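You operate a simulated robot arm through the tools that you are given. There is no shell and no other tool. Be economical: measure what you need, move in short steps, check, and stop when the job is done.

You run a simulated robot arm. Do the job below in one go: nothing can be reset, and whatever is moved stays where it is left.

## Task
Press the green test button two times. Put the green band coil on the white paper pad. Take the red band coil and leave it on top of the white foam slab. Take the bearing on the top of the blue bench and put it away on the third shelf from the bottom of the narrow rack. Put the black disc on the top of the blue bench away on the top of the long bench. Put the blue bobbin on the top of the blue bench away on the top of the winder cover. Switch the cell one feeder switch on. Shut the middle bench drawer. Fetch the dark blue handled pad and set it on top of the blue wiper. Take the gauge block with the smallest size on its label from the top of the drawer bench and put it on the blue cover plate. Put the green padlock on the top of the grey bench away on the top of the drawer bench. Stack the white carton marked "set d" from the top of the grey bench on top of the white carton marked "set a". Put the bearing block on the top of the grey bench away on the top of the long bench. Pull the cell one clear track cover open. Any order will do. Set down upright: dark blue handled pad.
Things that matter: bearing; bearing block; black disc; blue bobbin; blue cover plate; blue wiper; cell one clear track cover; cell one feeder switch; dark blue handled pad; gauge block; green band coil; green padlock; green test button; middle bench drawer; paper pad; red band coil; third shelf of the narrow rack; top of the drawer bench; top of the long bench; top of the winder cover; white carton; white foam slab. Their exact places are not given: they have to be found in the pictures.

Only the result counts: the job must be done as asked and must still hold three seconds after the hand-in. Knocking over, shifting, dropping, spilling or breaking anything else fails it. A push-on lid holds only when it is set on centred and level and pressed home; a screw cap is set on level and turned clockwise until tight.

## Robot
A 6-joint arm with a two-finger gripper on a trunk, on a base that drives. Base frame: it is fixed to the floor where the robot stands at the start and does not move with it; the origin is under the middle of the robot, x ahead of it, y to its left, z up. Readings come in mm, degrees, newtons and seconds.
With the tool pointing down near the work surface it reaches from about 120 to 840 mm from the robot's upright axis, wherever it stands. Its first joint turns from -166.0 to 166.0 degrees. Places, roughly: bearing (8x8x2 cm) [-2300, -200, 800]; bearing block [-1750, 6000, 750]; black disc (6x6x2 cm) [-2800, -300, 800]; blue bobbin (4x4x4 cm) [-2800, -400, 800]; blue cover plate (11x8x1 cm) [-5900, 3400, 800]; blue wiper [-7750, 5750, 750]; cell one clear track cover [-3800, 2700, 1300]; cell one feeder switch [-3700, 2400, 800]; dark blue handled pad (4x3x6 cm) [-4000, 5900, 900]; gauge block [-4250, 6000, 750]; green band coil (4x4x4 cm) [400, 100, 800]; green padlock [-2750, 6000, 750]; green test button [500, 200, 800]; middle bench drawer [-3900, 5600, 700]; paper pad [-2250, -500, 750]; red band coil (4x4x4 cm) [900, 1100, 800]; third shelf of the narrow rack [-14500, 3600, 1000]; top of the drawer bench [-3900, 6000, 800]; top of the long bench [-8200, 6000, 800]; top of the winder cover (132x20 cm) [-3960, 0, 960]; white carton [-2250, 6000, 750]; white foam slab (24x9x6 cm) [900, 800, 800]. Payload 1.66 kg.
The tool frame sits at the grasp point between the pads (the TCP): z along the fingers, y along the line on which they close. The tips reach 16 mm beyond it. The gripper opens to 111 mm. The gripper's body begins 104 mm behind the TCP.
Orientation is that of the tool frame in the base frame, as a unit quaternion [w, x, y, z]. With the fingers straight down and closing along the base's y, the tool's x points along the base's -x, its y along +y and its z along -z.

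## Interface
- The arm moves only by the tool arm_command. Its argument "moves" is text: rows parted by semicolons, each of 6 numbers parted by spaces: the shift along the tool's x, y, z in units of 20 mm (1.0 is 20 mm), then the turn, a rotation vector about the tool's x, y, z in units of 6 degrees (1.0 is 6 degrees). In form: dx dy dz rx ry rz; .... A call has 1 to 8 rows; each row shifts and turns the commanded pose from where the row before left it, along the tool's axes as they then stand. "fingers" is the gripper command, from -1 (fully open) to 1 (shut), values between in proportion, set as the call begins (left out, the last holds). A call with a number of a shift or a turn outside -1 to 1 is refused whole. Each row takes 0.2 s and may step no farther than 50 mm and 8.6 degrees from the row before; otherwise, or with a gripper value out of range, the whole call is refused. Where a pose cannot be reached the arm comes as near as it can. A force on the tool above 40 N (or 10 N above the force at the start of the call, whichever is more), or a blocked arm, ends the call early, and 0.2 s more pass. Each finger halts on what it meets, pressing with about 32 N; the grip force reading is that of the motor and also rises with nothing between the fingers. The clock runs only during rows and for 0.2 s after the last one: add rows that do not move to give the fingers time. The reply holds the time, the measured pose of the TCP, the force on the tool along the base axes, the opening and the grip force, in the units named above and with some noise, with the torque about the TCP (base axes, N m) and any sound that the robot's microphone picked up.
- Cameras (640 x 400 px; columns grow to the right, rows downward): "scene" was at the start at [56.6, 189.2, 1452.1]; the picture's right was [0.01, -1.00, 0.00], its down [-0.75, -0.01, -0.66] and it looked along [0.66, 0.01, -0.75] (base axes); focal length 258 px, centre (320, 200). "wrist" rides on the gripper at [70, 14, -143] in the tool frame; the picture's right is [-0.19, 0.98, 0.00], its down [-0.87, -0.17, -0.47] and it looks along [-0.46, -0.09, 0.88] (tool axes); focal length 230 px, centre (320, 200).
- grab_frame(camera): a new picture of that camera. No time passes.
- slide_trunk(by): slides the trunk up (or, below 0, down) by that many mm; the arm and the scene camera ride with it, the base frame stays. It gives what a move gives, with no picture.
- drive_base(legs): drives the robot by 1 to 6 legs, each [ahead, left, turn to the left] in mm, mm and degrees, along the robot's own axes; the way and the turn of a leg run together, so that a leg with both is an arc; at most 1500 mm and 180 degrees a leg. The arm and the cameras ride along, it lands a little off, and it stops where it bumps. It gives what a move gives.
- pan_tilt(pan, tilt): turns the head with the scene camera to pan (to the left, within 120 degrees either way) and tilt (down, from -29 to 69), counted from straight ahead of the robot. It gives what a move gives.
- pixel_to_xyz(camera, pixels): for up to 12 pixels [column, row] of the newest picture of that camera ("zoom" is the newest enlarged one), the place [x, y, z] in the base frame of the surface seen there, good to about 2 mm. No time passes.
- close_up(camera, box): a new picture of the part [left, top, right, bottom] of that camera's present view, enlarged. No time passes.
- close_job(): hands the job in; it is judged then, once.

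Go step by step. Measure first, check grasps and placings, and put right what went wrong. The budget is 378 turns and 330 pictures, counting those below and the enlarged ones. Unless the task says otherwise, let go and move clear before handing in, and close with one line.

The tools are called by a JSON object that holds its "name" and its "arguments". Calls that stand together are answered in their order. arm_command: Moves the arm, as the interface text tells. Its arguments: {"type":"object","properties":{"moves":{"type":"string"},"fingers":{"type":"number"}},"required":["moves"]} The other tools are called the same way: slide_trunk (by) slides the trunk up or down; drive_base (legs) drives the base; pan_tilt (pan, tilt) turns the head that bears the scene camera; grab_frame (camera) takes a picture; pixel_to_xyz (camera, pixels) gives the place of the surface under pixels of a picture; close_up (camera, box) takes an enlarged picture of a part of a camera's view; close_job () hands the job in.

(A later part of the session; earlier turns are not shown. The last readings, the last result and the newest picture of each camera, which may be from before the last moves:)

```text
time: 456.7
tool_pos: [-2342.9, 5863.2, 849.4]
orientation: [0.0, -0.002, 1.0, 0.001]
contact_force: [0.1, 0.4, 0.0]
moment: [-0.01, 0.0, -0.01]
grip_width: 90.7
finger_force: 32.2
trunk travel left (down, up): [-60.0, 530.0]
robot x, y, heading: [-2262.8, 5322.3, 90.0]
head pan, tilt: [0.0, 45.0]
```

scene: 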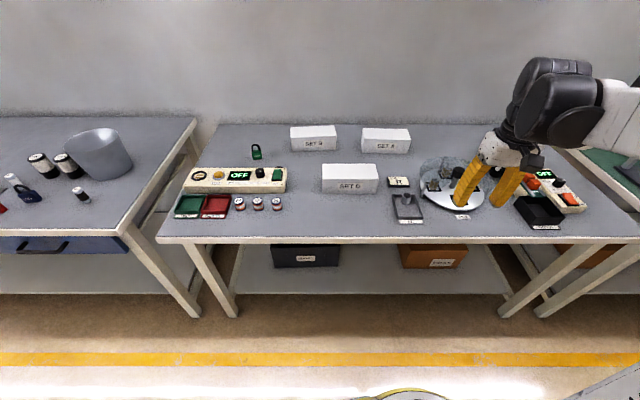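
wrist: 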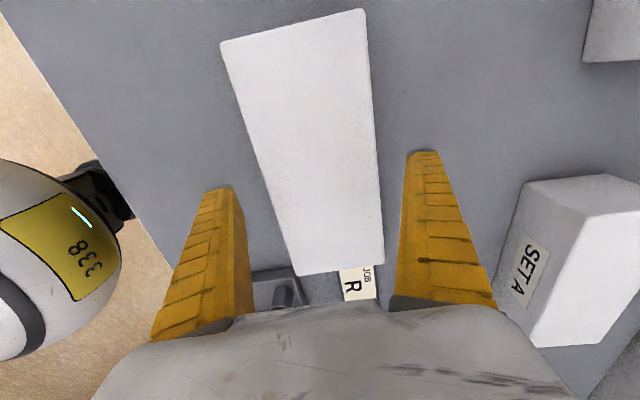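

Carton gripped at 90.7 mm. Lift.

{"name": "arm_command", "arguments": {"moves": "0 0 -0.5 0 0 0; 0 0 -1 0 0 0; 0 0 -1 0 0 0; 0 0 -1 0 0 0; 0 0 -1 0 0 0; 0 0 -1 0 0 0; 0 0 -0.7 0 0 0; 0 0 0 0 0 0"}}

{"name": "grab_frame", "arguments": {"camera": "wrist"}}

{"name": "grab_frame", "arguments": {"camera": "scene"}}

```text
time: 458.5
tool_pos: [-2342.4, 5861.2, 973.6]
orientation: [0.0, -0.002, 1.0, 0.0]
contact_force: [-0.2, 0.5, -4.1]
moment: [0.03, -0.03, 0.01]
grip_width: 90.7
finger_force: 32.4
trunk travel left (down, up): [-60.0, 530.0]
robot x, y, heading: [-2265.4, 5319.3, 90.1]
head pan, tilt: [0.0, 45.0]
```

```text
218 pictures are left
```

wrist: 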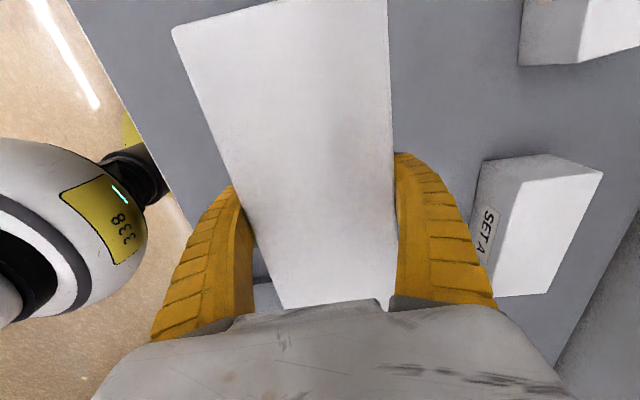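

```text
217 pictures are left
```

scene: 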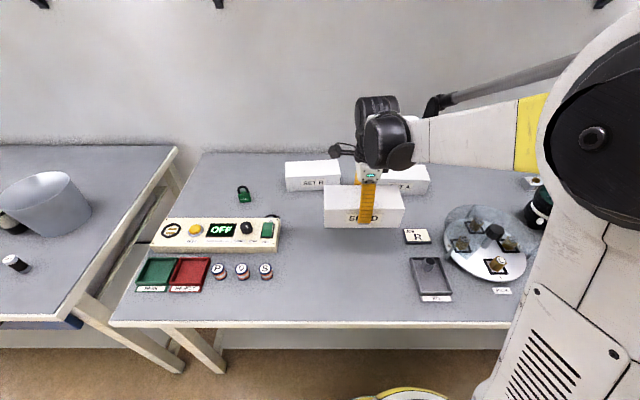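

Lifted level. Measure SET A's top corners again.

{"name": "pixel_to_xyz", "arguments": {"camera": "wrist", "pixels": [[598, 174], [550, 162], [540, 290], [500, 292], [550, 220], [525, 222], [575, 230]]}}

{"name": "pixel_to_xyz", "arguments": {"camera": "scene", "pixels": [[392, 168], [420, 168], [427, 178], [428, 166], [395, 180], [425, 188]]}}

```text
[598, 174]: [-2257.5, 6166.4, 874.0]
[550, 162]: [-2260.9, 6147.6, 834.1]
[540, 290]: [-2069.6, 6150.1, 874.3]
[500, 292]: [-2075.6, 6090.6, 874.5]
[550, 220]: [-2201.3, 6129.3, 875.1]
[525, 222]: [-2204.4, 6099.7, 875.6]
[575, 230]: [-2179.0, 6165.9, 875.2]
```

```text
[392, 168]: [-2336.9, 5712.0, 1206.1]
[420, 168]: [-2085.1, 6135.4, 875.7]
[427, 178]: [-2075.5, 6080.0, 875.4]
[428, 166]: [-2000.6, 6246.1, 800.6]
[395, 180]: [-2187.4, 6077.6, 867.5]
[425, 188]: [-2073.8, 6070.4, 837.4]
```

SET A centre ≈(−2165,6120), turned −4.7°. Carry SET D over it.

{"name": "arm_command", "arguments": {"moves": "-0.68 1 0 0 0 0; -0.68 1 0 0 0 0; -0.68 1 0 0 0 0; -0.68 1 0 0 0 0; -0.68 1 0 0 0 0; -0.68 1 0 0 0 0; -0.68 1 0 0 0 0; -0.68 1 0 0 0 0"}}

{"name": "arm_command", "arguments": {"moves": "-0.68 1 0 0 0 0; -0.68 1 0 0 0 0; -0.68 1 0 0 0 0; -0.68 1 0 0 0 0; -0.68 0.95 0 0 0 0; 0 0 0 0 0 0.78; 0 0 0 0 0 0"}}

{"name": "grab_frame", "arguments": {"camera": "wrist"}}

{"name": "grab_frame", "arguments": {"camera": "scene"}}

```text
time: 460.3
tool_pos: [-2233.0, 6023.3, 973.2]
orientation: [0.0, -0.001, 1.0, 0.002]
contact_force: [0.5, 0.1, -4.4]
moment: [-0.01, 0.0, 0.0]
grip_width: 90.6
finger_force: 32.0
trunk travel left (down, up): [-60.0, 530.0]
robot x, y, heading: [-2263.5, 5320.3, 90.2]
head pan, tilt: [0.0, 45.0]
```

```text
time: 461.9
tool_pos: [-2167.5, 6122.9, 973.1]
orientation: [0.0, 0.039, 0.999, 0.001]
contact_force: [0.5, 0.0, -4.1]
moment: [-0.03, -0.01, 0.0]
grip_width: 90.7
finger_force: 32.3
trunk travel left (down, up): [-60.0, 530.0]
robot x, y, heading: [-2262.4, 5318.0, 90.2]
head pan, tilt: [0.0, 45.0]
```

```text
216 pictures are left
```

wrist: 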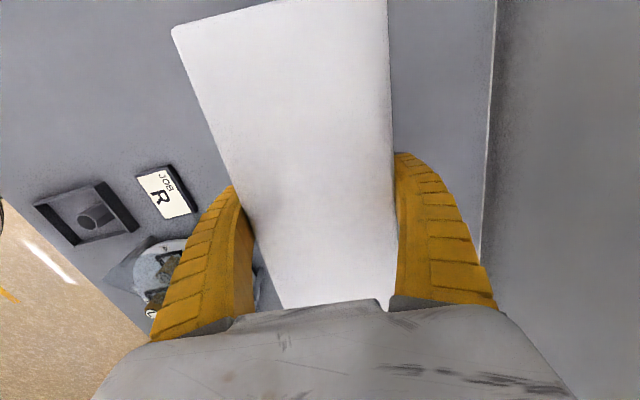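

```text
215 pictures are left
```

scene: 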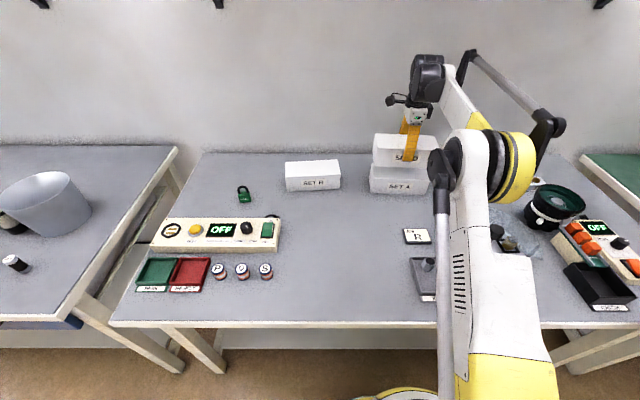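

Rotation matches SET A. Lower to just above contact and check.

{"name": "arm_command", "arguments": {"moves": "-0.12 -0.15 1 0 0 0; 0 0 1 0 0 0; 0 0 0.1 0 0 0; 0 0 0 0 0 0"}}

{"name": "close_up", "arguments": {"camera": "scene", "box": [340, 100, 460, 200]}}

```text
time: 462.9
tool_pos: [-2164.8, 6120.1, 931.5]
orientation: [0.0, 0.039, 0.999, 0.0]
contact_force: [0.0, 0.7, -4.1]
moment: [0.02, 0.01, 0.02]
grip_width: 90.5
finger_force: 32.4
trunk travel left (down, up): [-60.0, 530.0]
robot x, y, heading: [-2259.2, 5318.3, 90.3]
head pan, tilt: [0.0, 45.0]
```

```text
4.00 times, centred on (400, 150) of scene
```

zoom: 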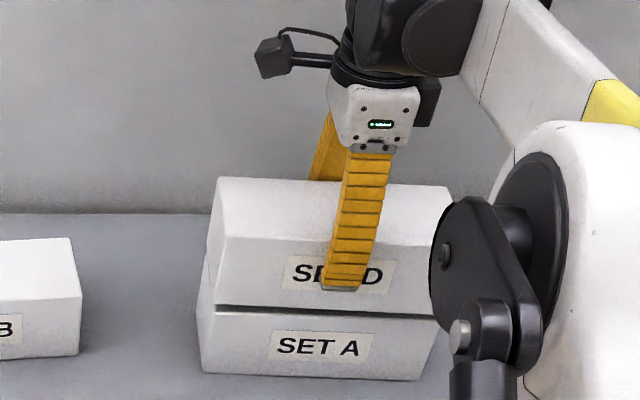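

Well aligned. Lower the last few mm.

{"name": "arm_command", "arguments": {"moves": "0 0 0.15 0 0 0; 0 0 0.1 0 0 0; 0 0 0.1 0 0 0; 0 0 0 0 0 0"}}

```text
time: 463.9
tool_pos: [-2163.1, 6118.4, 923.9]
orientation: [-0.001, 0.039, 0.999, 0.001]
contact_force: [0.5, 0.3, -4.2]
moment: [0.0, -0.02, 0.01]
grip_width: 90.8
finger_force: 31.4
trunk travel left (down, up): [-60.0, 530.0]
robot x, y, heading: [-2262.1, 5321.6, 90.2]
head pan, tilt: [0.0, 45.0]
```

{"name": "arm_command", "arguments": {"moves": "0 0 0.08 0 0 0; 0 0 0.07 0 0 0; 0 0 0 0 0 0"}}

```text
time: 464.7
tool_pos: [-2164.2, 6118.9, 922.6]
orientation: [-0.001, 0.04, 0.999, 0.001]
contact_force: [0.4, 3.9, 6.8]
moment: [-0.14, -0.39, 0.11]
grip_width: 90.8
finger_force: 31.4
trunk travel left (down, up): [-60.0, 530.0]
robot x, y, heading: [-2254.6, 5315.1, 90.3]
head pan, tilt: [0.0, 45.0]
```

Contact. Open fully and rise straight.

{"name": "arm_command", "arguments": {"moves": "0 0 0 0 0 0; 0 0 0 0 0 0; 0 0 0 0 0 0", "fingers": -1}}

{"name": "arm_command", "arguments": {"moves": "0 0 -0.5 0 0 0; 0 0 -1 0 0 0; 0 0 -1 0 0 0; 0 0 -1 0 0 0; 0 0 -1 0 0 0; 0 0 -1 0 0 0; 0 0 -1 0 0 0; 0 0 -1 0 0 0"}}

{"name": "grab_frame", "arguments": {"camera": "wrist"}}

{"name": "close_up", "arguments": {"camera": "scene", "box": [340, 100, 460, 200]}}

```text
time: 465.5
tool_pos: [-2163.6, 6118.5, 922.8]
orientation: [0.0, 0.04, 0.999, 0.001]
contact_force: [-0.1, -0.5, 0.2]
moment: [0.01, -0.02, 0.01]
grip_width: 111.0
finger_force: 0.1
trunk travel left (down, up): [-60.0, 530.0]
robot x, y, heading: [-2260.8, 5320.5, 90.3]
head pan, tilt: [0.0, 45.0]
```

```text
time: 467.3
tool_pos: [-2164.5, 6116.2, 1073.3]
orientation: [0.0, 0.039, 0.999, 0.001]
contact_force: [-0.6, -0.4, 0.3]
moment: [0.0, 0.01, 0.02]
grip_width: 110.9
finger_force: 0.0
trunk travel left (down, up): [-60.0, 530.0]
robot x, y, heading: [-2263.8, 5321.3, 90.1]
head pan, tilt: [0.0, 45.0]
```

```text
213 pictures are left
```

wrist: 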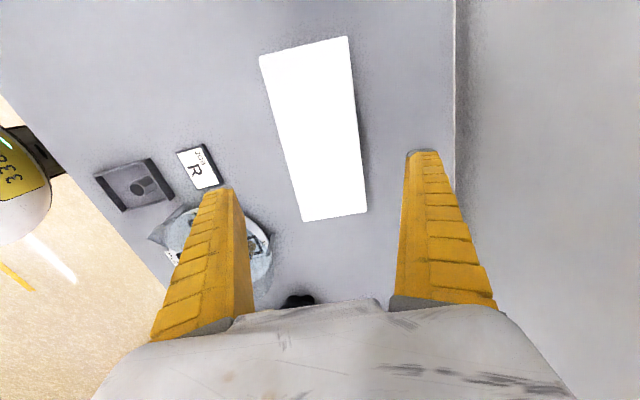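

```text
4.00 times, centred on (400, 150) of scene
```

zoom: 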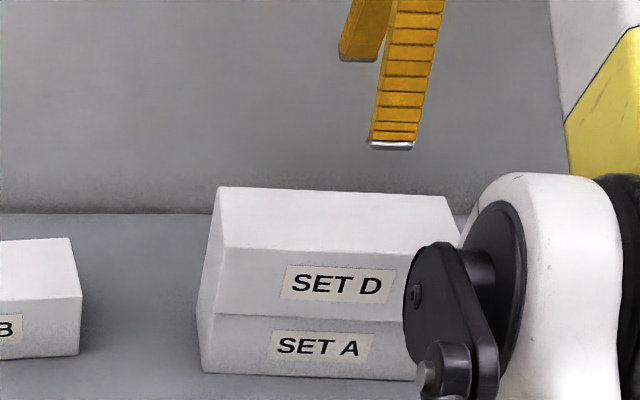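

SET D is stacked on SET A. Next the green padlock at (−2724,6035): straighten the tool and drive left 560.

{"name": "arm_command", "arguments": {"moves": "0 0 0 0 0 -0.78; 0 -1 0 0 0 0; 0 -1 0 0 0 0; 0 -1 0 0 0 0; 0 -1 0 0 0 0", "fingers": -0.2}}

{"name": "drive_base", "arguments": {"legs": [[0, 540, 0]]}}

{"name": "grab_frame", "arguments": {"camera": "scene"}}

{"name": "grab_frame", "arguments": {"camera": "wrist"}}

```text
time: 468.5
tool_pos: [-2164.3, 6033.4, 1071.8]
orientation: [0.0, -0.002, 1.0, 0.001]
contact_force: [-0.6, -1.0, -0.6]
moment: [0.01, 0.02, 0.0]
grip_width: 68.3
finger_force: 1.4
out of reach, approached as far as the arm can: row 1
trunk travel left (down, up): [-60.0, 530.0]
robot x, y, heading: [-2265.1, 5323.4, 90.1]
head pan, tilt: [0.0, 45.0]
```

```text
time: 471.6
tool_pos: [-2701.1, 6031.4, 1070.2]
orientation: [0.0, -0.005, 1.0, 0.001]
contact_force: [0.2, 0.2, 0.1]
moment: [0.0, -0.01, -0.01]
grip_width: 68.1
finger_force: 0.9
trunk travel left (down, up): [-60.0, 530.0]
robot x, y, heading: [-2796.8, 5316.8, 90.1]
head pan, tilt: [0.0, 45.0]
```

```text
211 pictures are left
```

scene: 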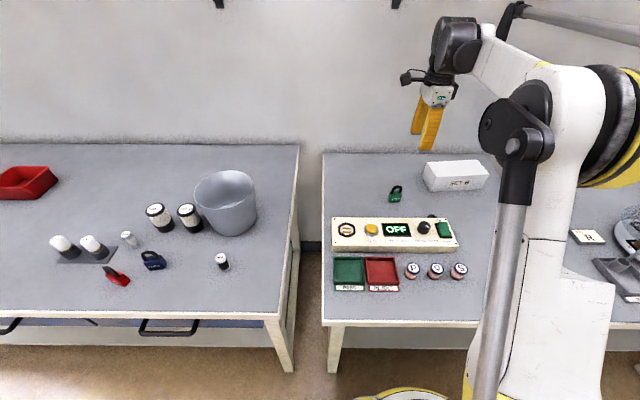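

```text
210 pictures are left
```

wrist: 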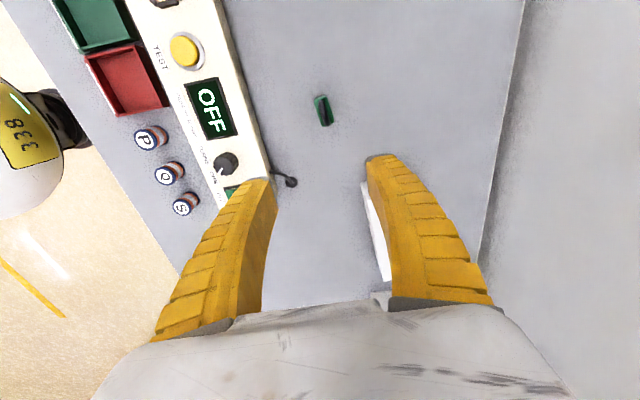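

{"name": "close_up", "arguments": {"camera": "wrist", "box": [280, 70, 370, 150]}}

{"name": "pixel_to_xyz", "arguments": {"camera": "zoom", "pixels": [[320, 200]]}}

{"name": "pixel_to_xyz", "arguments": {"camera": "wrist", "pixels": [[318, 97], [323, 95], [328, 125], [322, 126], [323, 110], [328, 110], [316, 110]]}}

```text
5.00 times, centred on (325, 110) of wrist
```

zoom: 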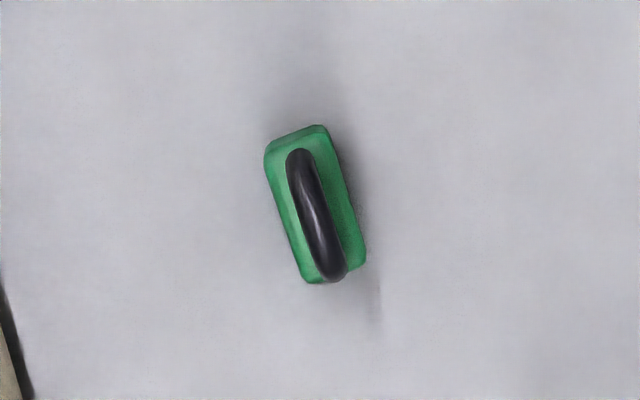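

```text
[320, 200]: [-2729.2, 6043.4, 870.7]
```

```text
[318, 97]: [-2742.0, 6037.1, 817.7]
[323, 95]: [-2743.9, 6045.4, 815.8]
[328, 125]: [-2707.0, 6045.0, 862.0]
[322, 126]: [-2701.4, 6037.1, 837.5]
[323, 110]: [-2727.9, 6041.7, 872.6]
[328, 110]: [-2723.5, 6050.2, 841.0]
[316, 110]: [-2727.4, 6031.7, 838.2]
```

Padlock centre (−2724,6041), body z 800–841, shackle to 872. Descend with the jaws closing along y.

{"name": "arm_command", "arguments": {"moves": "1 0.5 1 0 0 0; 0.15 0 1 0 0 0; 0 0 1 0 0 0; 0 0 1 0 0 0; 0 0 1 0 0 0; 0 0 1 0 0 0; 0 0 1 0 0 0; 0 0 1 0 0 0"}}

{"name": "close_up", "arguments": {"camera": "wrist", "box": [220, 90, 420, 230]}}

```text
time: 473.4
tool_pos: [-2723.7, 6041.3, 911.0]
orientation: [0.001, -0.005, 1.0, 0.001]
contact_force: [0.0, 0.4, 0.0]
moment: [0.04, -0.01, 0.01]
grip_width: 68.5
finger_force: 1.4
trunk travel left (down, up): [-60.0, 530.0]
robot x, y, heading: [-2789.8, 5320.4, 90.5]
head pan, tilt: [0.0, 45.0]
```

```text
2.86 times, centred on (320, 160) of wrist
```

zoom: 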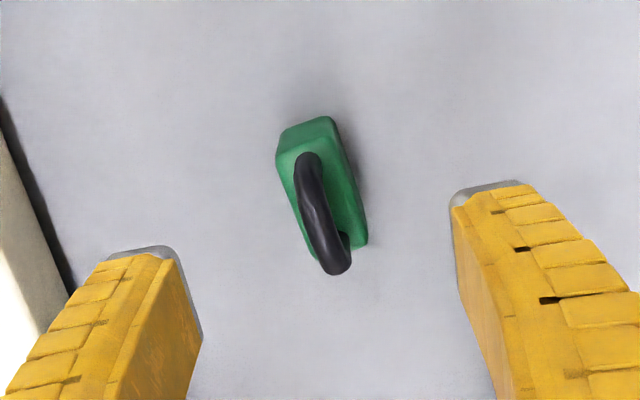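

{"name": "pixel_to_xyz", "arguments": {"camera": "zoom", "pixels": [[283, 162], [335, 130], [363, 235], [305, 230], [308, 125], [325, 262]]}}

```text
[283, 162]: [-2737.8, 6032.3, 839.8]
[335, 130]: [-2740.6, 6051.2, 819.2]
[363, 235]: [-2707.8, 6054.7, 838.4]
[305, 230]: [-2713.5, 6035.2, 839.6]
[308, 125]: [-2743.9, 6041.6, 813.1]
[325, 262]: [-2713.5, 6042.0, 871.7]
```

Padlock is turned about +6°; match it, descend and grip.

{"name": "arm_command", "arguments": {"moves": "0 0.1 1 0 0 -1; 0 0 1 0 0 0; 0 0 1 0 0 0; 0 0 1 0 0 0; 0 0 0.25 0 0 0; 0 0 0 0 0 0"}}

{"name": "arm_command", "arguments": {"moves": "0 0 0 0 0 0; 0 0 0 0 0 0; 0 0 0 0 0 0", "fingers": 1}}

{"name": "arm_command", "arguments": {"moves": "0 0 -0.5 0 0 0; 0 0 -1 0 0 0; 0 0 -1 0 0 0; 0 0 -1 0 0 0; 0 0 -1 0 0 0; 0 0 -1 0 0 0; 0 0 -1 0 0 0; 0 0 -1 0 0 0"}}

{"name": "grab_frame", "arguments": {"camera": "wrist"}}

```text
time: 474.8
tool_pos: [-2723.0, 6044.5, 827.0]
orientation: [0.0, -0.056, 0.998, 0.002]
contact_force: [0.1, -0.8, -0.1]
moment: [0.0, 0.02, 0.0]
grip_width: 68.3
finger_force: 1.6
trunk travel left (down, up): [-60.0, 530.0]
robot x, y, heading: [-2793.7, 5318.5, 90.4]
head pan, tilt: [0.0, 45.0]
```

```text
time: 475.6
tool_pos: [-2723.7, 6043.6, 827.3]
orientation: [0.0, -0.057, 0.998, 0.001]
contact_force: [0.7, 3.3, 7.9]
moment: [0.01, 0.0, 0.01]
grip_width: 17.5
finger_force: 31.7
trunk travel left (down, up): [-60.0, 530.0]
robot x, y, heading: [-2793.0, 5318.4, 90.7]
head pan, tilt: [0.0, 45.0]
```

```text
time: 477.4
tool_pos: [-2723.6, 6045.7, 975.5]
orientation: [0.0, -0.056, 0.998, 0.001]
contact_force: [-0.2, 0.0, -0.7]
moment: [0.04, -0.01, 0.04]
grip_width: 14.7
finger_force: 32.0
trunk travel left (down, up): [-60.0, 530.0]
robot x, y, heading: [-2794.8, 5317.6, 90.4]
head pan, tilt: [0.0, 45.0]
```

```text
207 pictures are left
```

wrist: 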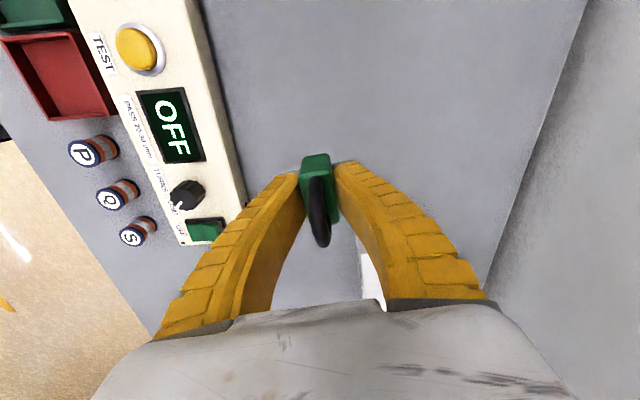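

Padlock held. Find a clear spot on the drawer bench: measure candidates.

{"name": "pixel_to_xyz", "arguments": {"camera": "scene", "pixels": [[185, 285], [240, 280], [222, 262], [250, 300], [265, 312], [298, 150], [225, 185], [152, 262], [100, 180], [80, 290], [190, 270], [270, 230]]}}

```text
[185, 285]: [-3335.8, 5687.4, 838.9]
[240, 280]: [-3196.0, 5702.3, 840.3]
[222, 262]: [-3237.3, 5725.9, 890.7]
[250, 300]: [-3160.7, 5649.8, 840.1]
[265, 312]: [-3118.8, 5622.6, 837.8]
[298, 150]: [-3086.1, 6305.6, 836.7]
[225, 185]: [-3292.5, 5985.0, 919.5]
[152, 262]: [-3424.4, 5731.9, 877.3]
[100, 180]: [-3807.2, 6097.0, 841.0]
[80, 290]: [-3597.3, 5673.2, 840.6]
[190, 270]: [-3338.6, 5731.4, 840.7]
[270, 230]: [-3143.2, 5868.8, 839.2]
```

Clear spot at (−3335,5715) between the small bottle and the blue lock. Retract, back off, then drive left.

{"name": "arm_command", "arguments": {"moves": "0 -1 0 0 0 1; 0 -1 0 0 0 0; 0 -1 0 0 0 0; 0 -1 0 0 0 0; 0 -1 -0.5 0 0 0; 0 -1 -0.5 0 0 0; 0 -0.5 0 0 0 0"}}

{"name": "drive_base", "arguments": {"legs": [[-200, 0, 0], [0, 610, 0]]}}

{"name": "grab_frame", "arguments": {"camera": "scene"}}

```text
time: 479.0
tool_pos: [-2720.6, 5912.9, 995.0]
orientation: [0.001, -0.004, 1.0, 0.001]
contact_force: [0.6, 0.5, 0.0]
moment: [0.0, -0.02, -0.01]
grip_width: 14.8
finger_force: 32.4
trunk travel left (down, up): [-60.0, 530.0]
robot x, y, heading: [-2793.7, 5315.1, 90.3]
head pan, tilt: [0.0, 45.0]
```

```text
time: 483.6
tool_pos: [-3315.3, 5709.7, 994.9]
orientation: [-0.001, -0.001, 1.0, 0.001]
contact_force: [0.0, 0.0, -0.7]
moment: [-0.01, -0.01, 0.01]
grip_width: 14.6
finger_force: 31.9
trunk travel left (down, up): [-60.0, 530.0]
robot x, y, heading: [-3393.9, 5117.0, 90.3]
head pan, tilt: [0.0, 45.0]
```

```text
206 pictures are left
```

scene: 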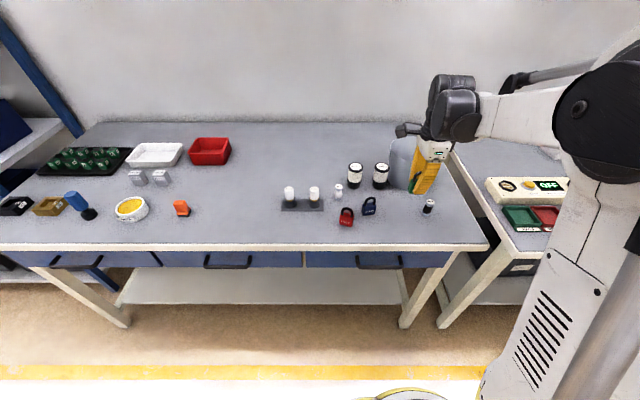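

Over the spot. Move 17 mm left and lower to ~870.

{"name": "arm_command", "arguments": {"moves": "0.9 0 1 0 0 0; 0 0 1 0 0 0; 0 0 1 0 0 0; 0 0 1 0 0 0; 0 0 1 0 0 0; 0 0 0.9 0 0 0; 0 0 0 0 0 0"}}

{"name": "close_up", "arguments": {"camera": "scene", "box": [330, 140, 470, 240]}}

```text
time: 485.2
tool_pos: [-3333.4, 5709.2, 878.5]
orientation: [0.0, -0.001, 1.0, 0.0]
contact_force: [0.7, -0.7, -1.0]
moment: [-0.01, 0.01, 0.01]
grip_width: 14.6
finger_force: 31.6
trunk travel left (down, up): [-60.0, 530.0]
robot x, y, heading: [-3393.7, 5113.6, 90.1]
head pan, tilt: [0.0, 45.0]
```

```text
4.00 times, centred on (400, 190) of scene
```

zoom: 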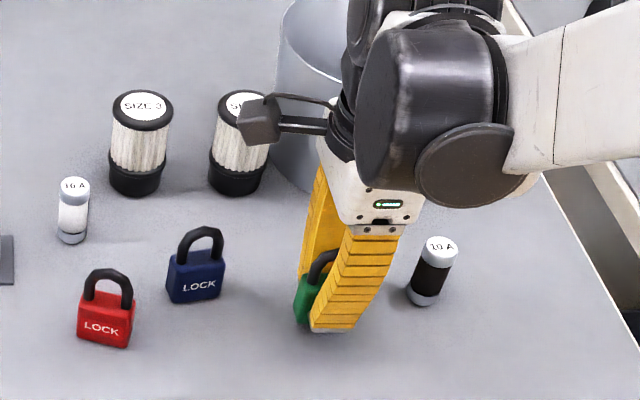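

Clear. Lower gently.

{"name": "arm_command", "arguments": {"moves": "0 0 0.3 0 0 0; 0 0 0.12 0 0 0; 0 0 0.08 0 0 0; 0 0 0 0 0 0"}}

```text
time: 486.2
tool_pos: [-3332.6, 5711.0, 866.4]
orientation: [0.0, -0.002, 1.0, 0.002]
contact_force: [-1.1, 0.6, 3.6]
moment: [0.01, 0.0, 0.0]
grip_width: 16.0
finger_force: 31.7
trunk travel left (down, up): [-60.0, 530.0]
robot x, y, heading: [-3395.6, 5117.7, 90.2]
head pan, tilt: [0.0, 45.0]
```

Contact; release and lift.

{"name": "arm_command", "arguments": {"moves": "0 0 0.03 0 0 0; 0 0 0 0 0 0; 0 0 0 0 0 0", "fingers": 0.1}}

{"name": "arm_command", "arguments": {"moves": "0 0 -0.5 0 0 0; 0 0 -1 0 0 0; 0 0 -1 0 0 0; 0 0 -1 0 0 0; 0 0 -1 0 0 0; 0 0 -1 0 0 0; 0 0 -1 0 0 0; 0 0 -1 0 0 0"}}

{"name": "grab_frame", "arguments": {"camera": "scene"}}

```text
time: 487.0
tool_pos: [-3331.9, 5710.9, 866.4]
orientation: [0.0, -0.001, 1.0, 0.0]
contact_force: [-0.4, 0.0, -1.3]
moment: [0.0, -0.01, 0.0]
grip_width: 51.9
finger_force: 1.5
trunk travel left (down, up): [-60.0, 530.0]
robot x, y, heading: [-3397.0, 5114.2, 90.3]
head pan, tilt: [0.0, 45.0]
```

```text
time: 488.8
tool_pos: [-3333.6, 5711.2, 1014.4]
orientation: [-0.001, -0.001, 1.0, 0.001]
contact_force: [0.9, 0.8, 0.2]
moment: [-0.02, 0.01, 0.02]
grip_width: 52.3
finger_force: 1.6
trunk travel left (down, up): [-60.0, 530.0]
robot x, y, heading: [-3393.0, 5115.2, 89.9]
head pan, tilt: [0.0, 45.0]
```

```text
204 pictures are left
```

scene: 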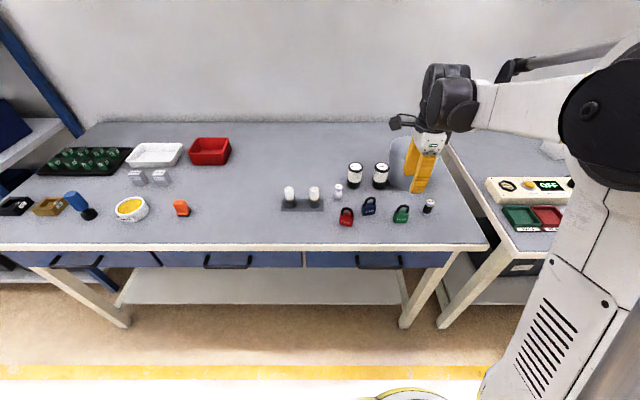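

Padlock is set down. Next the bearing block near (−1750,6000): drive right ~1550 and look.

{"name": "drive_base", "arguments": {"legs": [[-150, 0, 0], [0, -1400, 0], [0, -300, 0]]}}

{"name": "grab_frame", "arguments": {"camera": "scene"}}

```text
time: 498.4
tool_pos: [-1635.8, 5562.2, 1015.7]
orientation: [0.0, 0.002, 1.0, 0.0]
contact_force: [-0.4, 0.1, -1.0]
moment: [-0.01, 0.02, -0.01]
grip_width: 52.4
finger_force: 1.3
trunk travel left (down, up): [-60.0, 530.0]
robot x, y, heading: [-1701.3, 4968.0, 89.6]
head pan, tilt: [0.0, 45.0]
```

```text
203 pictures are left
```

scene: 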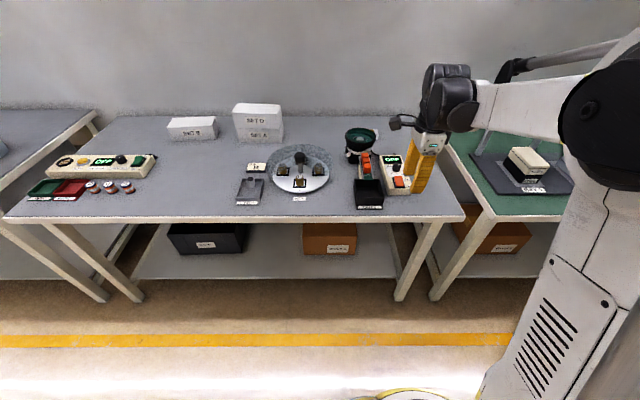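

{"name": "close_up", "arguments": {"camera": "scene", "box": [230, 110, 440, 220]}}

{"name": "pixel_to_xyz", "arguments": {"camera": "scene", "pixels": [[300, 158], [330, 165], [360, 140], [255, 168], [248, 190], [376, 128], [283, 150]]}}

```text
3.05 times, centred on (335, 165) of scene
```

zoom: 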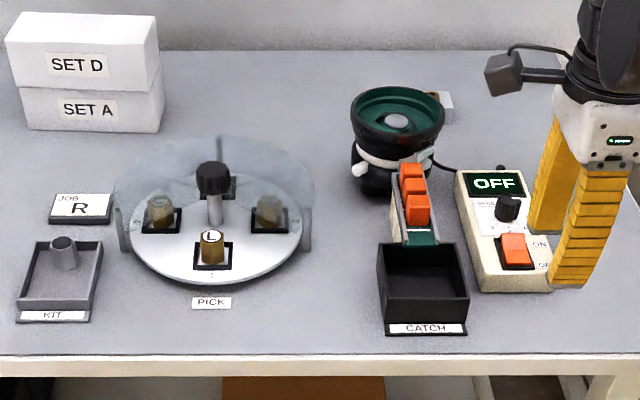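

```text
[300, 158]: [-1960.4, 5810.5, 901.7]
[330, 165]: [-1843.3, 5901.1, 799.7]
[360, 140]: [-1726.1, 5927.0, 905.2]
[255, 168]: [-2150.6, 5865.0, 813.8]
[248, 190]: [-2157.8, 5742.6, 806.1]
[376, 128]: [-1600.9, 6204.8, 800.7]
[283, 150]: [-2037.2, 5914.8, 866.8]
```

Something with brass peeks out behind the bowl feeder at scene (375,134). Move to see behind it.

{"name": "drive_base", "arguments": {"legs": [[250, -350, 0]]}}

{"name": "grab_frame", "arguments": {"camera": "scene"}}

{"name": "grab_frame", "arguments": {"camera": "wrist"}}

```text
time: 501.0
tool_pos: [-1284.9, 5813.0, 1014.4]
orientation: [0.0, 0.006, 1.0, 0.0]
contact_force: [0.0, -0.7, 0.4]
moment: [-0.02, -0.02, 0.03]
grip_width: 52.3
finger_force: 1.3
trunk travel left (down, up): [-60.0, 530.0]
robot x, y, heading: [-1352.1, 5221.7, 89.4]
head pan, tilt: [0.0, 45.0]
```

```text
201 pictures are left
```

scene: 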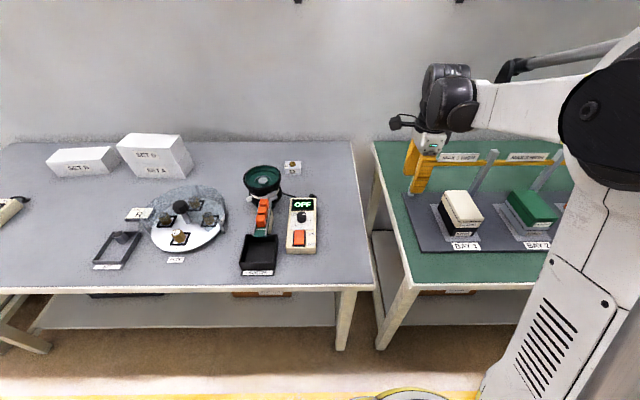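

```text
200 pictures are left
```

wrist: 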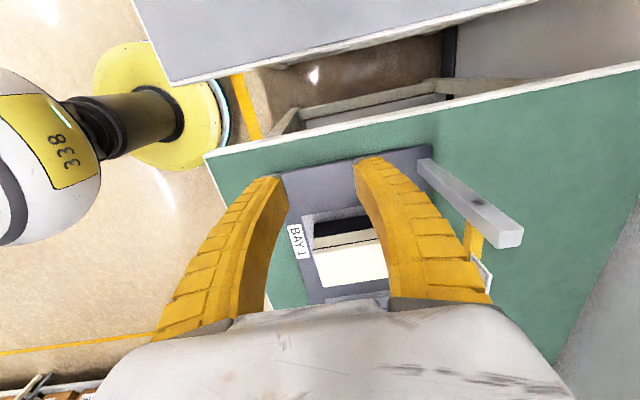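

The bearing block is at (292,167) behind the feeder. Zoom and measure.

{"name": "close_up", "arguments": {"camera": "scene", "box": [230, 140, 350, 220]}}

{"name": "pixel_to_xyz", "arguments": {"camera": "zoom", "pixels": [[290, 115], [375, 112], [295, 145], [385, 145], [335, 132], [340, 165], [170, 200], [330, 128], [380, 165], [410, 285], [150, 170]]}}

```text
5.00 times, centred on (290, 180) of scene
```

zoom: 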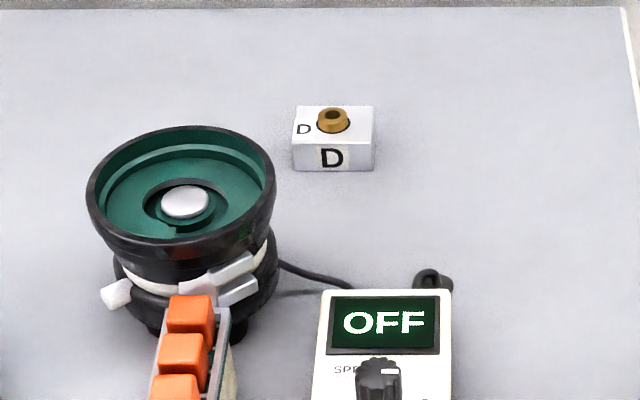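

```text
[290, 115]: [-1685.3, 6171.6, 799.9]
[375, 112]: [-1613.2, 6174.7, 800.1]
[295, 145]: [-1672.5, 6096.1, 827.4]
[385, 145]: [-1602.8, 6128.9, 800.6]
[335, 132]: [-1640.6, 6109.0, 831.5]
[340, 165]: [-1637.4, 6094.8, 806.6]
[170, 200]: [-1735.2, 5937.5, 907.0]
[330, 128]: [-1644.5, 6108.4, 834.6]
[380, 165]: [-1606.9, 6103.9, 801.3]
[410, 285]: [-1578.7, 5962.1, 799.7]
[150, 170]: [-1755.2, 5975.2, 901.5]
```

Block D: x −1675…−1612, front y 6095, top 832. Drive to x≈−1640, y≈5325, then extend over it.

{"name": "drive_base", "arguments": {"legs": [[100, 290, 0.5]]}}

{"name": "arm_command", "arguments": {"moves": "1 1 0 0 0 0; 1 1 0 0 0 0; 1 1 0 0 0 0; 0.5 1 0 0 0 0; 0 1 0 0 0 0; 0 1 0 0 0 0; 0 1 0 0 0 0; 0 1 0 0 0 0", "fingers": -1}}

{"name": "grab_frame", "arguments": {"camera": "wrist"}}

```text
time: 503.1
tool_pos: [-1581.8, 5913.6, 1015.7]
orientation: [0.001, -0.002, 1.0, 0.001]
contact_force: [0.5, 1.2, 0.2]
moment: [0.04, -0.02, 0.01]
grip_width: 52.2
finger_force: 1.6
trunk travel left (down, up): [-60.0, 530.0]
robot x, y, heading: [-1638.7, 5321.6, 89.8]
head pan, tilt: [0.0, 45.0]
```

```text
time: 504.9
tool_pos: [-1652.8, 6074.5, 1015.7]
orientation: [0.0, -0.002, 1.0, 0.001]
contact_force: [-0.1, 0.2, 0.4]
moment: [-0.01, -0.01, -0.02]
grip_width: 110.7
finger_force: 0.0
trunk travel left (down, up): [-60.0, 530.0]
robot x, y, heading: [-1639.1, 5318.8, 90.2]
head pan, tilt: [0.0, 45.0]
```

```text
198 pictures are left
```

wrist: 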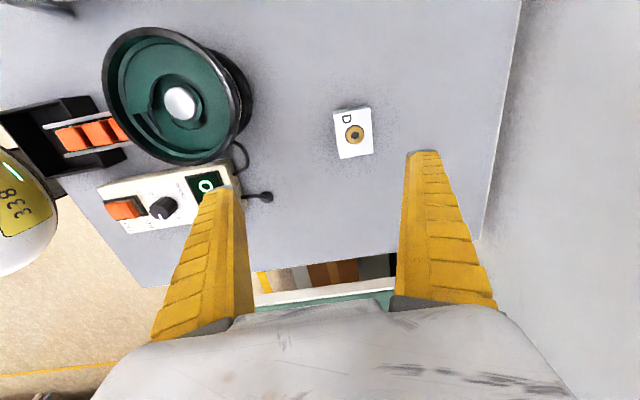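

{"name": "pixel_to_xyz", "arguments": {"camera": "wrist", "pixels": [[336, 115], [367, 110], [341, 156], [371, 151], [354, 128], [354, 134], [350, 120], [240, 80]]}}

```text
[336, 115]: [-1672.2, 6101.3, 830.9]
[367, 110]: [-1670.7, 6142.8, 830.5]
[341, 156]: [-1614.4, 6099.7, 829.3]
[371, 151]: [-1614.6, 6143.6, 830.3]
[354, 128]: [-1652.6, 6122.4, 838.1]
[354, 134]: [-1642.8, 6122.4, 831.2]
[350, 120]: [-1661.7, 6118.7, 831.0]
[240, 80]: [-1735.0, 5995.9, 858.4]
```

Centre (−1643,6121). Descend.

{"name": "arm_command", "arguments": {"moves": "-0.5 1 0.5 0 0 0; 0 1 0.5 0 0 0; 0 0.33 1 0 0 0; 0 0 1 0 0 0; 0 0 1 0 0 0; 0 0 1 0 0 0; 0 0 1 0 0 0; 0 0 1 0 0 0"}}

{"name": "grab_frame", "arguments": {"camera": "wrist"}}

{"name": "grab_frame", "arguments": {"camera": "scene"}}

```text
time: 506.7
tool_pos: [-1641.0, 6121.5, 876.5]
orientation: [0.0, -0.002, 1.0, 0.0]
contact_force: [0.2, -0.6, 0.4]
moment: [0.0, 0.0, -0.01]
grip_width: 110.9
finger_force: 0.1
trunk travel left (down, up): [-60.0, 530.0]
robot x, y, heading: [-1641.6, 5319.0, 90.3]
head pan, tilt: [0.0, 45.0]
```

```text
197 pictures are left
```

wrist: 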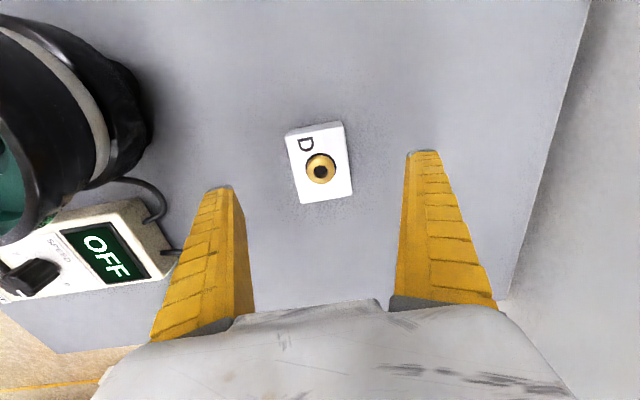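

```text
196 pictures are left
```

scene: 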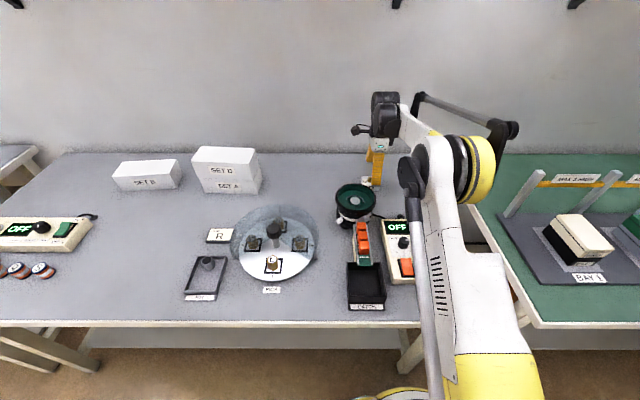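

Clear. Descend 55 mm, grip, lift.

{"name": "arm_command", "arguments": {"moves": "0 0 1 0 0 0; 0 0 1 0 0 0; 0 0 0.75 0 0 0; 0 0 0 0 0 0"}}

{"name": "arm_command", "arguments": {"moves": "0 0 0 0 0 0; 0 0 0 0 0 0; 0 0 0 0 0 0", "fingers": 1}}

{"name": "arm_command", "arguments": {"moves": "0 0 -0.5 0 0 0; 0 0 -1 0 0 0; 0 0 -1 0 0 0; 0 0 -1 0 0 0; 0 0 -1 0 0 0; 0 0 -1 0 0 0; 0 0 -1 0 0 0; 0 0 -1 0 0 0"}}

{"name": "grab_frame", "arguments": {"camera": "wrist"}}

```text
time: 507.7
tool_pos: [-1643.9, 6121.4, 820.8]
orientation: [0.0, -0.002, 1.0, 0.001]
contact_force: [0.5, 0.6, 0.3]
moment: [0.02, -0.01, 0.0]
grip_width: 111.0
finger_force: 0.1
trunk travel left (down, up): [-60.0, 530.0]
robot x, y, heading: [-1638.3, 5315.7, 90.3]
head pan, tilt: [0.0, 45.0]
```

```text
time: 508.5
tool_pos: [-1642.8, 6122.4, 822.2]
orientation: [0.0, -0.001, 1.0, 0.002]
contact_force: [-1.0, 2.4, 8.1]
moment: [-0.04, 0.02, -0.1]
grip_width: 46.1
finger_force: 32.0
trunk travel left (down, up): [-60.0, 530.0]
robot x, y, heading: [-1642.4, 5323.6, 90.1]
head pan, tilt: [0.0, 45.0]
```

```text
time: 510.3
tool_pos: [-1643.5, 6121.7, 970.7]
orientation: [0.0, -0.001, 1.0, 0.001]
contact_force: [-0.2, 0.2, -1.5]
moment: [-0.01, -0.05, -0.01]
grip_width: 45.9
finger_force: 32.2
trunk travel left (down, up): [-60.0, 530.0]
robot x, y, heading: [-1643.0, 5319.7, 90.2]
head pan, tilt: [0.0, 45.0]
```

```text
195 pictures are left
```

wrist: 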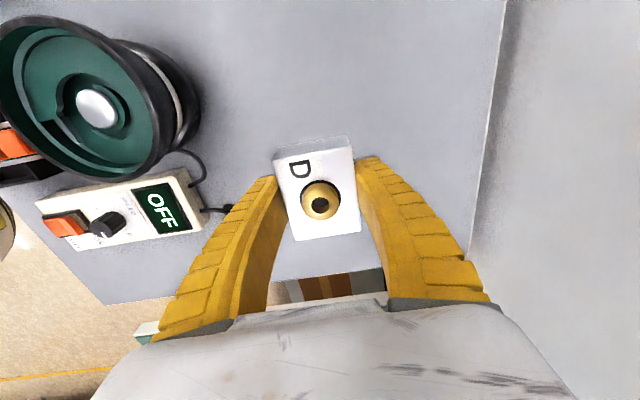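

Block D held. Lift/retract, back into the aisle and drive west ~6.8 m.

{"name": "arm_command", "arguments": {"moves": "0 -0.2 -1 0 0 0; 0 -0.8 -1 0 0 0; 0 -1 0 0 0 0; 0 -1 0 0 0 0; 0 -1 0 0 0 0; 0 -1 0 0 0 0; 0 -1 0 0 0 0; 0 -1 0 0 0 0"}}

{"name": "drive_base", "arguments": {"legs": [[-700, 0, 0], [0, 1360, 0], [0, 1360, 0], [0, 1360, 0], [0, 1360, 0], [0, 1360, 0]]}}

{"name": "grab_frame", "arguments": {"camera": "scene"}}

```text
time: 512.1
tool_pos: [-1641.4, 5979.7, 1010.4]
orientation: [0.001, -0.002, 1.0, 0.0]
contact_force: [-0.1, -0.3, -1.7]
moment: [-0.01, 0.01, 0.0]
grip_width: 45.9
finger_force: 31.6
trunk travel left (down, up): [-60.0, 530.0]
robot x, y, heading: [-1644.8, 5317.5, 90.2]
head pan, tilt: [0.0, 45.0]
```

```text
time: 548.0
tool_pos: [-8468.7, 5321.8, 1010.0]
orientation: [0.0, -0.008, 1.0, 0.0]
contact_force: [1.0, -0.4, -2.2]
moment: [0.02, 0.02, 0.05]
grip_width: 46.1
finger_force: 31.9
trunk travel left (down, up): [-60.0, 530.0]
robot x, y, heading: [-8460.4, 4656.9, 90.8]
head pan, tilt: [0.0, 45.0]
```

```text
194 pictures are left
```

scene: 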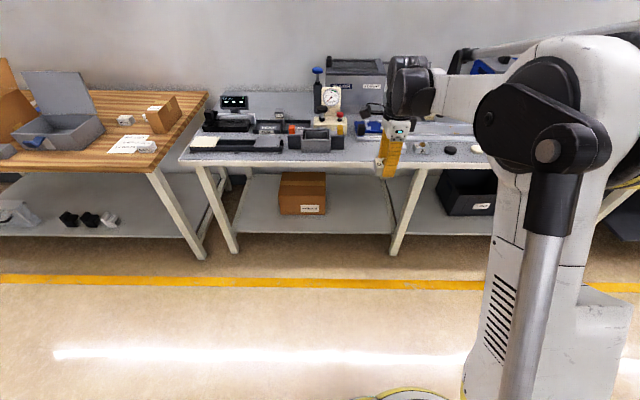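

{"name": "drive_base", "arguments": {"legs": [[365, 0, -0.8]]}}

{"name": "grab_frame", "arguments": {"camera": "scene"}}

{"name": "grab_frame", "arguments": {"camera": "wrist"}}

```text
time: 550.3
tool_pos: [-8466.4, 5680.1, 1009.7]
orientation: [0.0, -0.004, 1.0, 0.0]
contact_force: [0.5, -0.4, -2.2]
moment: [-0.02, 0.02, -0.01]
grip_width: 45.7
finger_force: 31.9
trunk travel left (down, up): [-60.0, 530.0]
robot x, y, heading: [-8461.7, 5018.5, 90.4]
head pan, tilt: [0.0, 45.0]
```

```text
193 pictures are left
```

scene: 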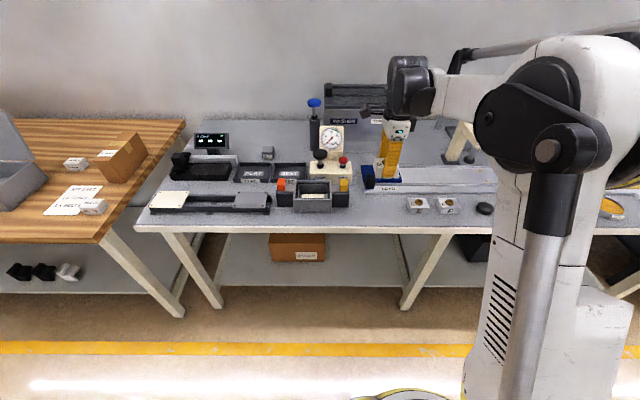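

```text
192 pictures are left
```

wrist: 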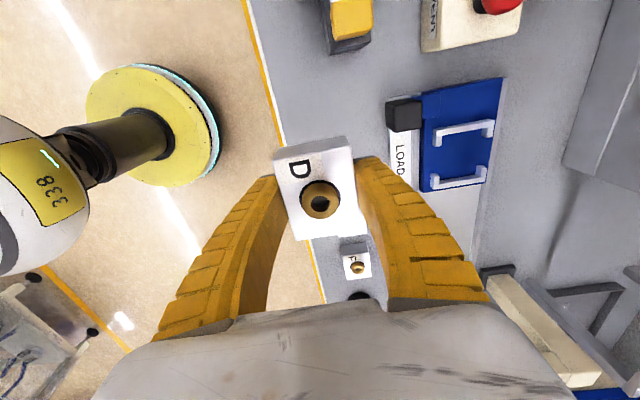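

Measure the free area around the target.

{"name": "pixel_to_xyz", "arguments": {"camera": "scene", "pixels": [[380, 205], [380, 220], [360, 205], [365, 187], [380, 192], [410, 205], [400, 205], [345, 195], [380, 198]]}}

{"name": "pixel_to_xyz", "arguments": {"camera": "wrist", "pixels": [[385, 130], [395, 170], [370, 100], [370, 45], [300, 60], [275, 100], [352, 262]]}}

```text
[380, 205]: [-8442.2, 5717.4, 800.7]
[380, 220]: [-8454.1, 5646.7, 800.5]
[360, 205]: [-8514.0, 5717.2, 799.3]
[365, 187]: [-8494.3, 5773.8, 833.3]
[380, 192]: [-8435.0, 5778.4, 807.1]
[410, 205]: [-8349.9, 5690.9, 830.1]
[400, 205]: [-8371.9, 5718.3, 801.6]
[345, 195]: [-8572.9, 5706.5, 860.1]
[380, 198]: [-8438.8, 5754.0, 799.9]
```

```text
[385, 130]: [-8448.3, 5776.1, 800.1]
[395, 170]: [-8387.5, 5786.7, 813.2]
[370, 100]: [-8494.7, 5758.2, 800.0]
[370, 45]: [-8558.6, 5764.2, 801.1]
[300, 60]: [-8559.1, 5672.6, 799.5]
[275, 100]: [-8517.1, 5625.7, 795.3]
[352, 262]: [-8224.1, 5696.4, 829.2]
```

Free strip. Move to (−8466,5692) and lower.

{"name": "arm_command", "arguments": {"moves": "0 0.6 1 0 0 0; 0 0 1 0 0 0; 0 0 1 0 0 0; 0 0 1 0 0 0; 0 0 1 0 0 0; 0 0 1 0 0 0; 0 0 1 0 0 0; 0 0 1 0 0 0"}}

{"name": "arm_command", "arguments": {"moves": "0 0 0.7 0 0 0; 0 0 0.3 0 0 0; 0 0 0.1 0 0 0; 0 0 0 0 0 0"}}

```text
time: 552.1
tool_pos: [-8467.4, 5691.5, 849.8]
orientation: [0.0, -0.004, 1.0, 0.001]
contact_force: [-0.2, -0.3, -2.6]
moment: [-0.02, 0.0, -0.04]
grip_width: 45.8
finger_force: 31.9
trunk travel left (down, up): [-60.0, 530.0]
robot x, y, heading: [-8461.9, 5018.8, 90.4]
head pan, tilt: [0.0, 45.0]
```

```text
time: 553.1
tool_pos: [-8465.8, 5689.5, 828.8]
orientation: [0.001, -0.003, 1.0, 0.001]
contact_force: [-0.8, -0.7, -2.1]
moment: [-0.01, 0.01, 0.01]
grip_width: 46.1
finger_force: 31.8
trunk travel left (down, up): [-60.0, 530.0]
robot x, y, heading: [-8466.5, 5022.4, 90.7]
head pan, tilt: [0.0, 45.0]
```

{"name": "arm_command", "arguments": {"moves": "0 0 0.15 0 0 0; 0 0 0.1 0 0 0; 0 0 0.08 0 0 0; 0 0 0 0 0 0"}}

```text
time: 554.1
tool_pos: [-8468.1, 5693.1, 822.7]
orientation: [0.0, -0.003, 1.0, 0.001]
contact_force: [-0.4, 3.5, 5.6]
moment: [-0.04, 0.01, 0.02]
grip_width: 46.1
finger_force: 32.1
trunk travel left (down, up): [-60.0, 530.0]
robot x, y, heading: [-8463.8, 5020.7, 90.7]
head pan, tilt: [0.0, 45.0]
```

Contact. Release a little and lift.

{"name": "arm_command", "arguments": {"moves": "0 0 0 0 0 0; 0 0 0 0 0 0", "fingers": -0.25}}

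{"name": "arm_command", "arguments": {"moves": "0 0 -0.5 0 0 0; 0 0 -1 0 0 0; 0 0 -1 0 0 0; 0 0 -1 0 0 0; 0 0 -1 0 0 0; 0 0 -1 0 0 0; 0 0 -1 0 0 0; 0 0 -1 0 0 0"}}

{"name": "grab_frame", "arguments": {"camera": "wrist"}}

```text
time: 554.7
tool_pos: [-8466.4, 5691.8, 822.6]
orientation: [-0.001, -0.004, 1.0, 0.001]
contact_force: [0.6, 1.0, 0.4]
moment: [0.0, -0.02, 0.0]
grip_width: 71.2
finger_force: 1.4
trunk travel left (down, up): [-60.0, 530.0]
robot x, y, heading: [-8465.6, 5020.1, 90.4]
head pan, tilt: [0.0, 45.0]
```

```text
time: 556.5
tool_pos: [-8465.9, 5691.3, 971.9]
orientation: [0.0, -0.004, 1.0, 0.001]
contact_force: [0.5, -0.2, -0.1]
moment: [0.01, 0.01, 0.02]
grip_width: 71.1
finger_force: 0.7
trunk travel left (down, up): [-60.0, 530.0]
robot x, y, heading: [-8464.2, 5015.6, 90.5]
head pan, tilt: [0.0, 45.0]
```

```text
191 pictures are left
```

wrist: 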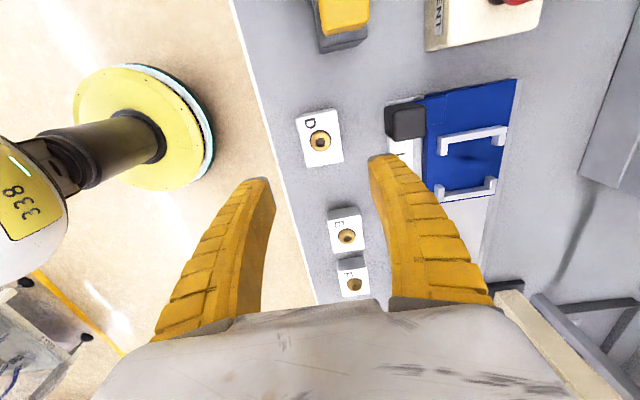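

Block D is in place. Now to cell one's east side: drive east along the aisle, then south to (−2750,2600) and face west.

{"name": "drive_base", "arguments": {"legs": [[-440, 0, 0], [0, -1430, 0], [0, -1430, 0], [0, -1430, 0], [0, -1430, 0]]}}

{"name": "drive_base", "arguments": {"legs": [[-1000, 0, 0], [-950, 0, 0], [0, 0, 90]]}}

{"name": "pan_tilt", "arguments": {"pan": 0, "tilt": 25}}

{"name": "grab_frame", "arguments": {"camera": "scene"}}

```text
time: 586.0
tool_pos: [-2708.2, 5215.0, 970.9]
orientation: [-0.001, 0.009, 1.0, 0.001]
contact_force: [-0.1, -0.3, 0.5]
moment: [0.0, -0.06, 0.01]
grip_width: 71.0
finger_force: 0.9
trunk travel left (down, up): [-60.0, 530.0]
robot x, y, heading: [-2721.1, 4544.5, 88.9]
head pan, tilt: [0.0, 45.0]
```

```text
time: 599.7
tool_pos: [-3433.2, 2595.4, 970.7]
orientation: [-0.001, -0.701, 0.714, 0.001]
contact_force: [0.4, 0.2, -0.6]
moment: [0.0, -0.02, 0.01]
grip_width: 71.1
finger_force: 1.1
trunk travel left (down, up): [-60.0, 530.0]
robot x, y, heading: [-2765.2, 2582.8, 179.0]
head pan, tilt: [0.0, 45.0]
```

```text
time: 600.5
tool_pos: [-3434.0, 2596.4, 972.3]
orientation: [-0.001, -0.7, 0.714, 0.0]
contact_force: [0.0, 0.3, 0.1]
moment: [0.02, 0.01, 0.02]
grip_width: 71.2
finger_force: 1.3
trunk travel left (down, up): [-60.0, 530.0]
robot x, y, heading: [-2763.1, 2581.5, 179.0]
head pan, tilt: [0.0, 25.0]
```

```text
190 pictures are left
```

scene: 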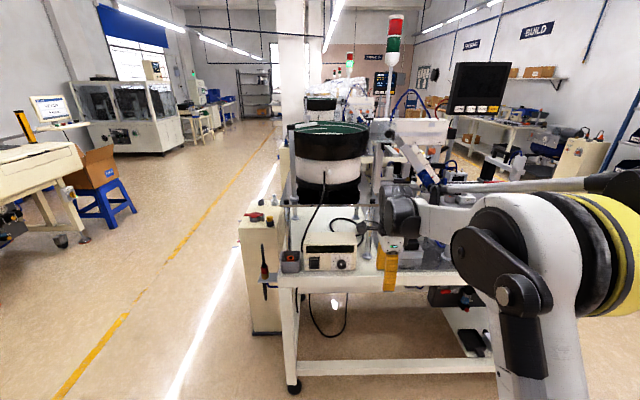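

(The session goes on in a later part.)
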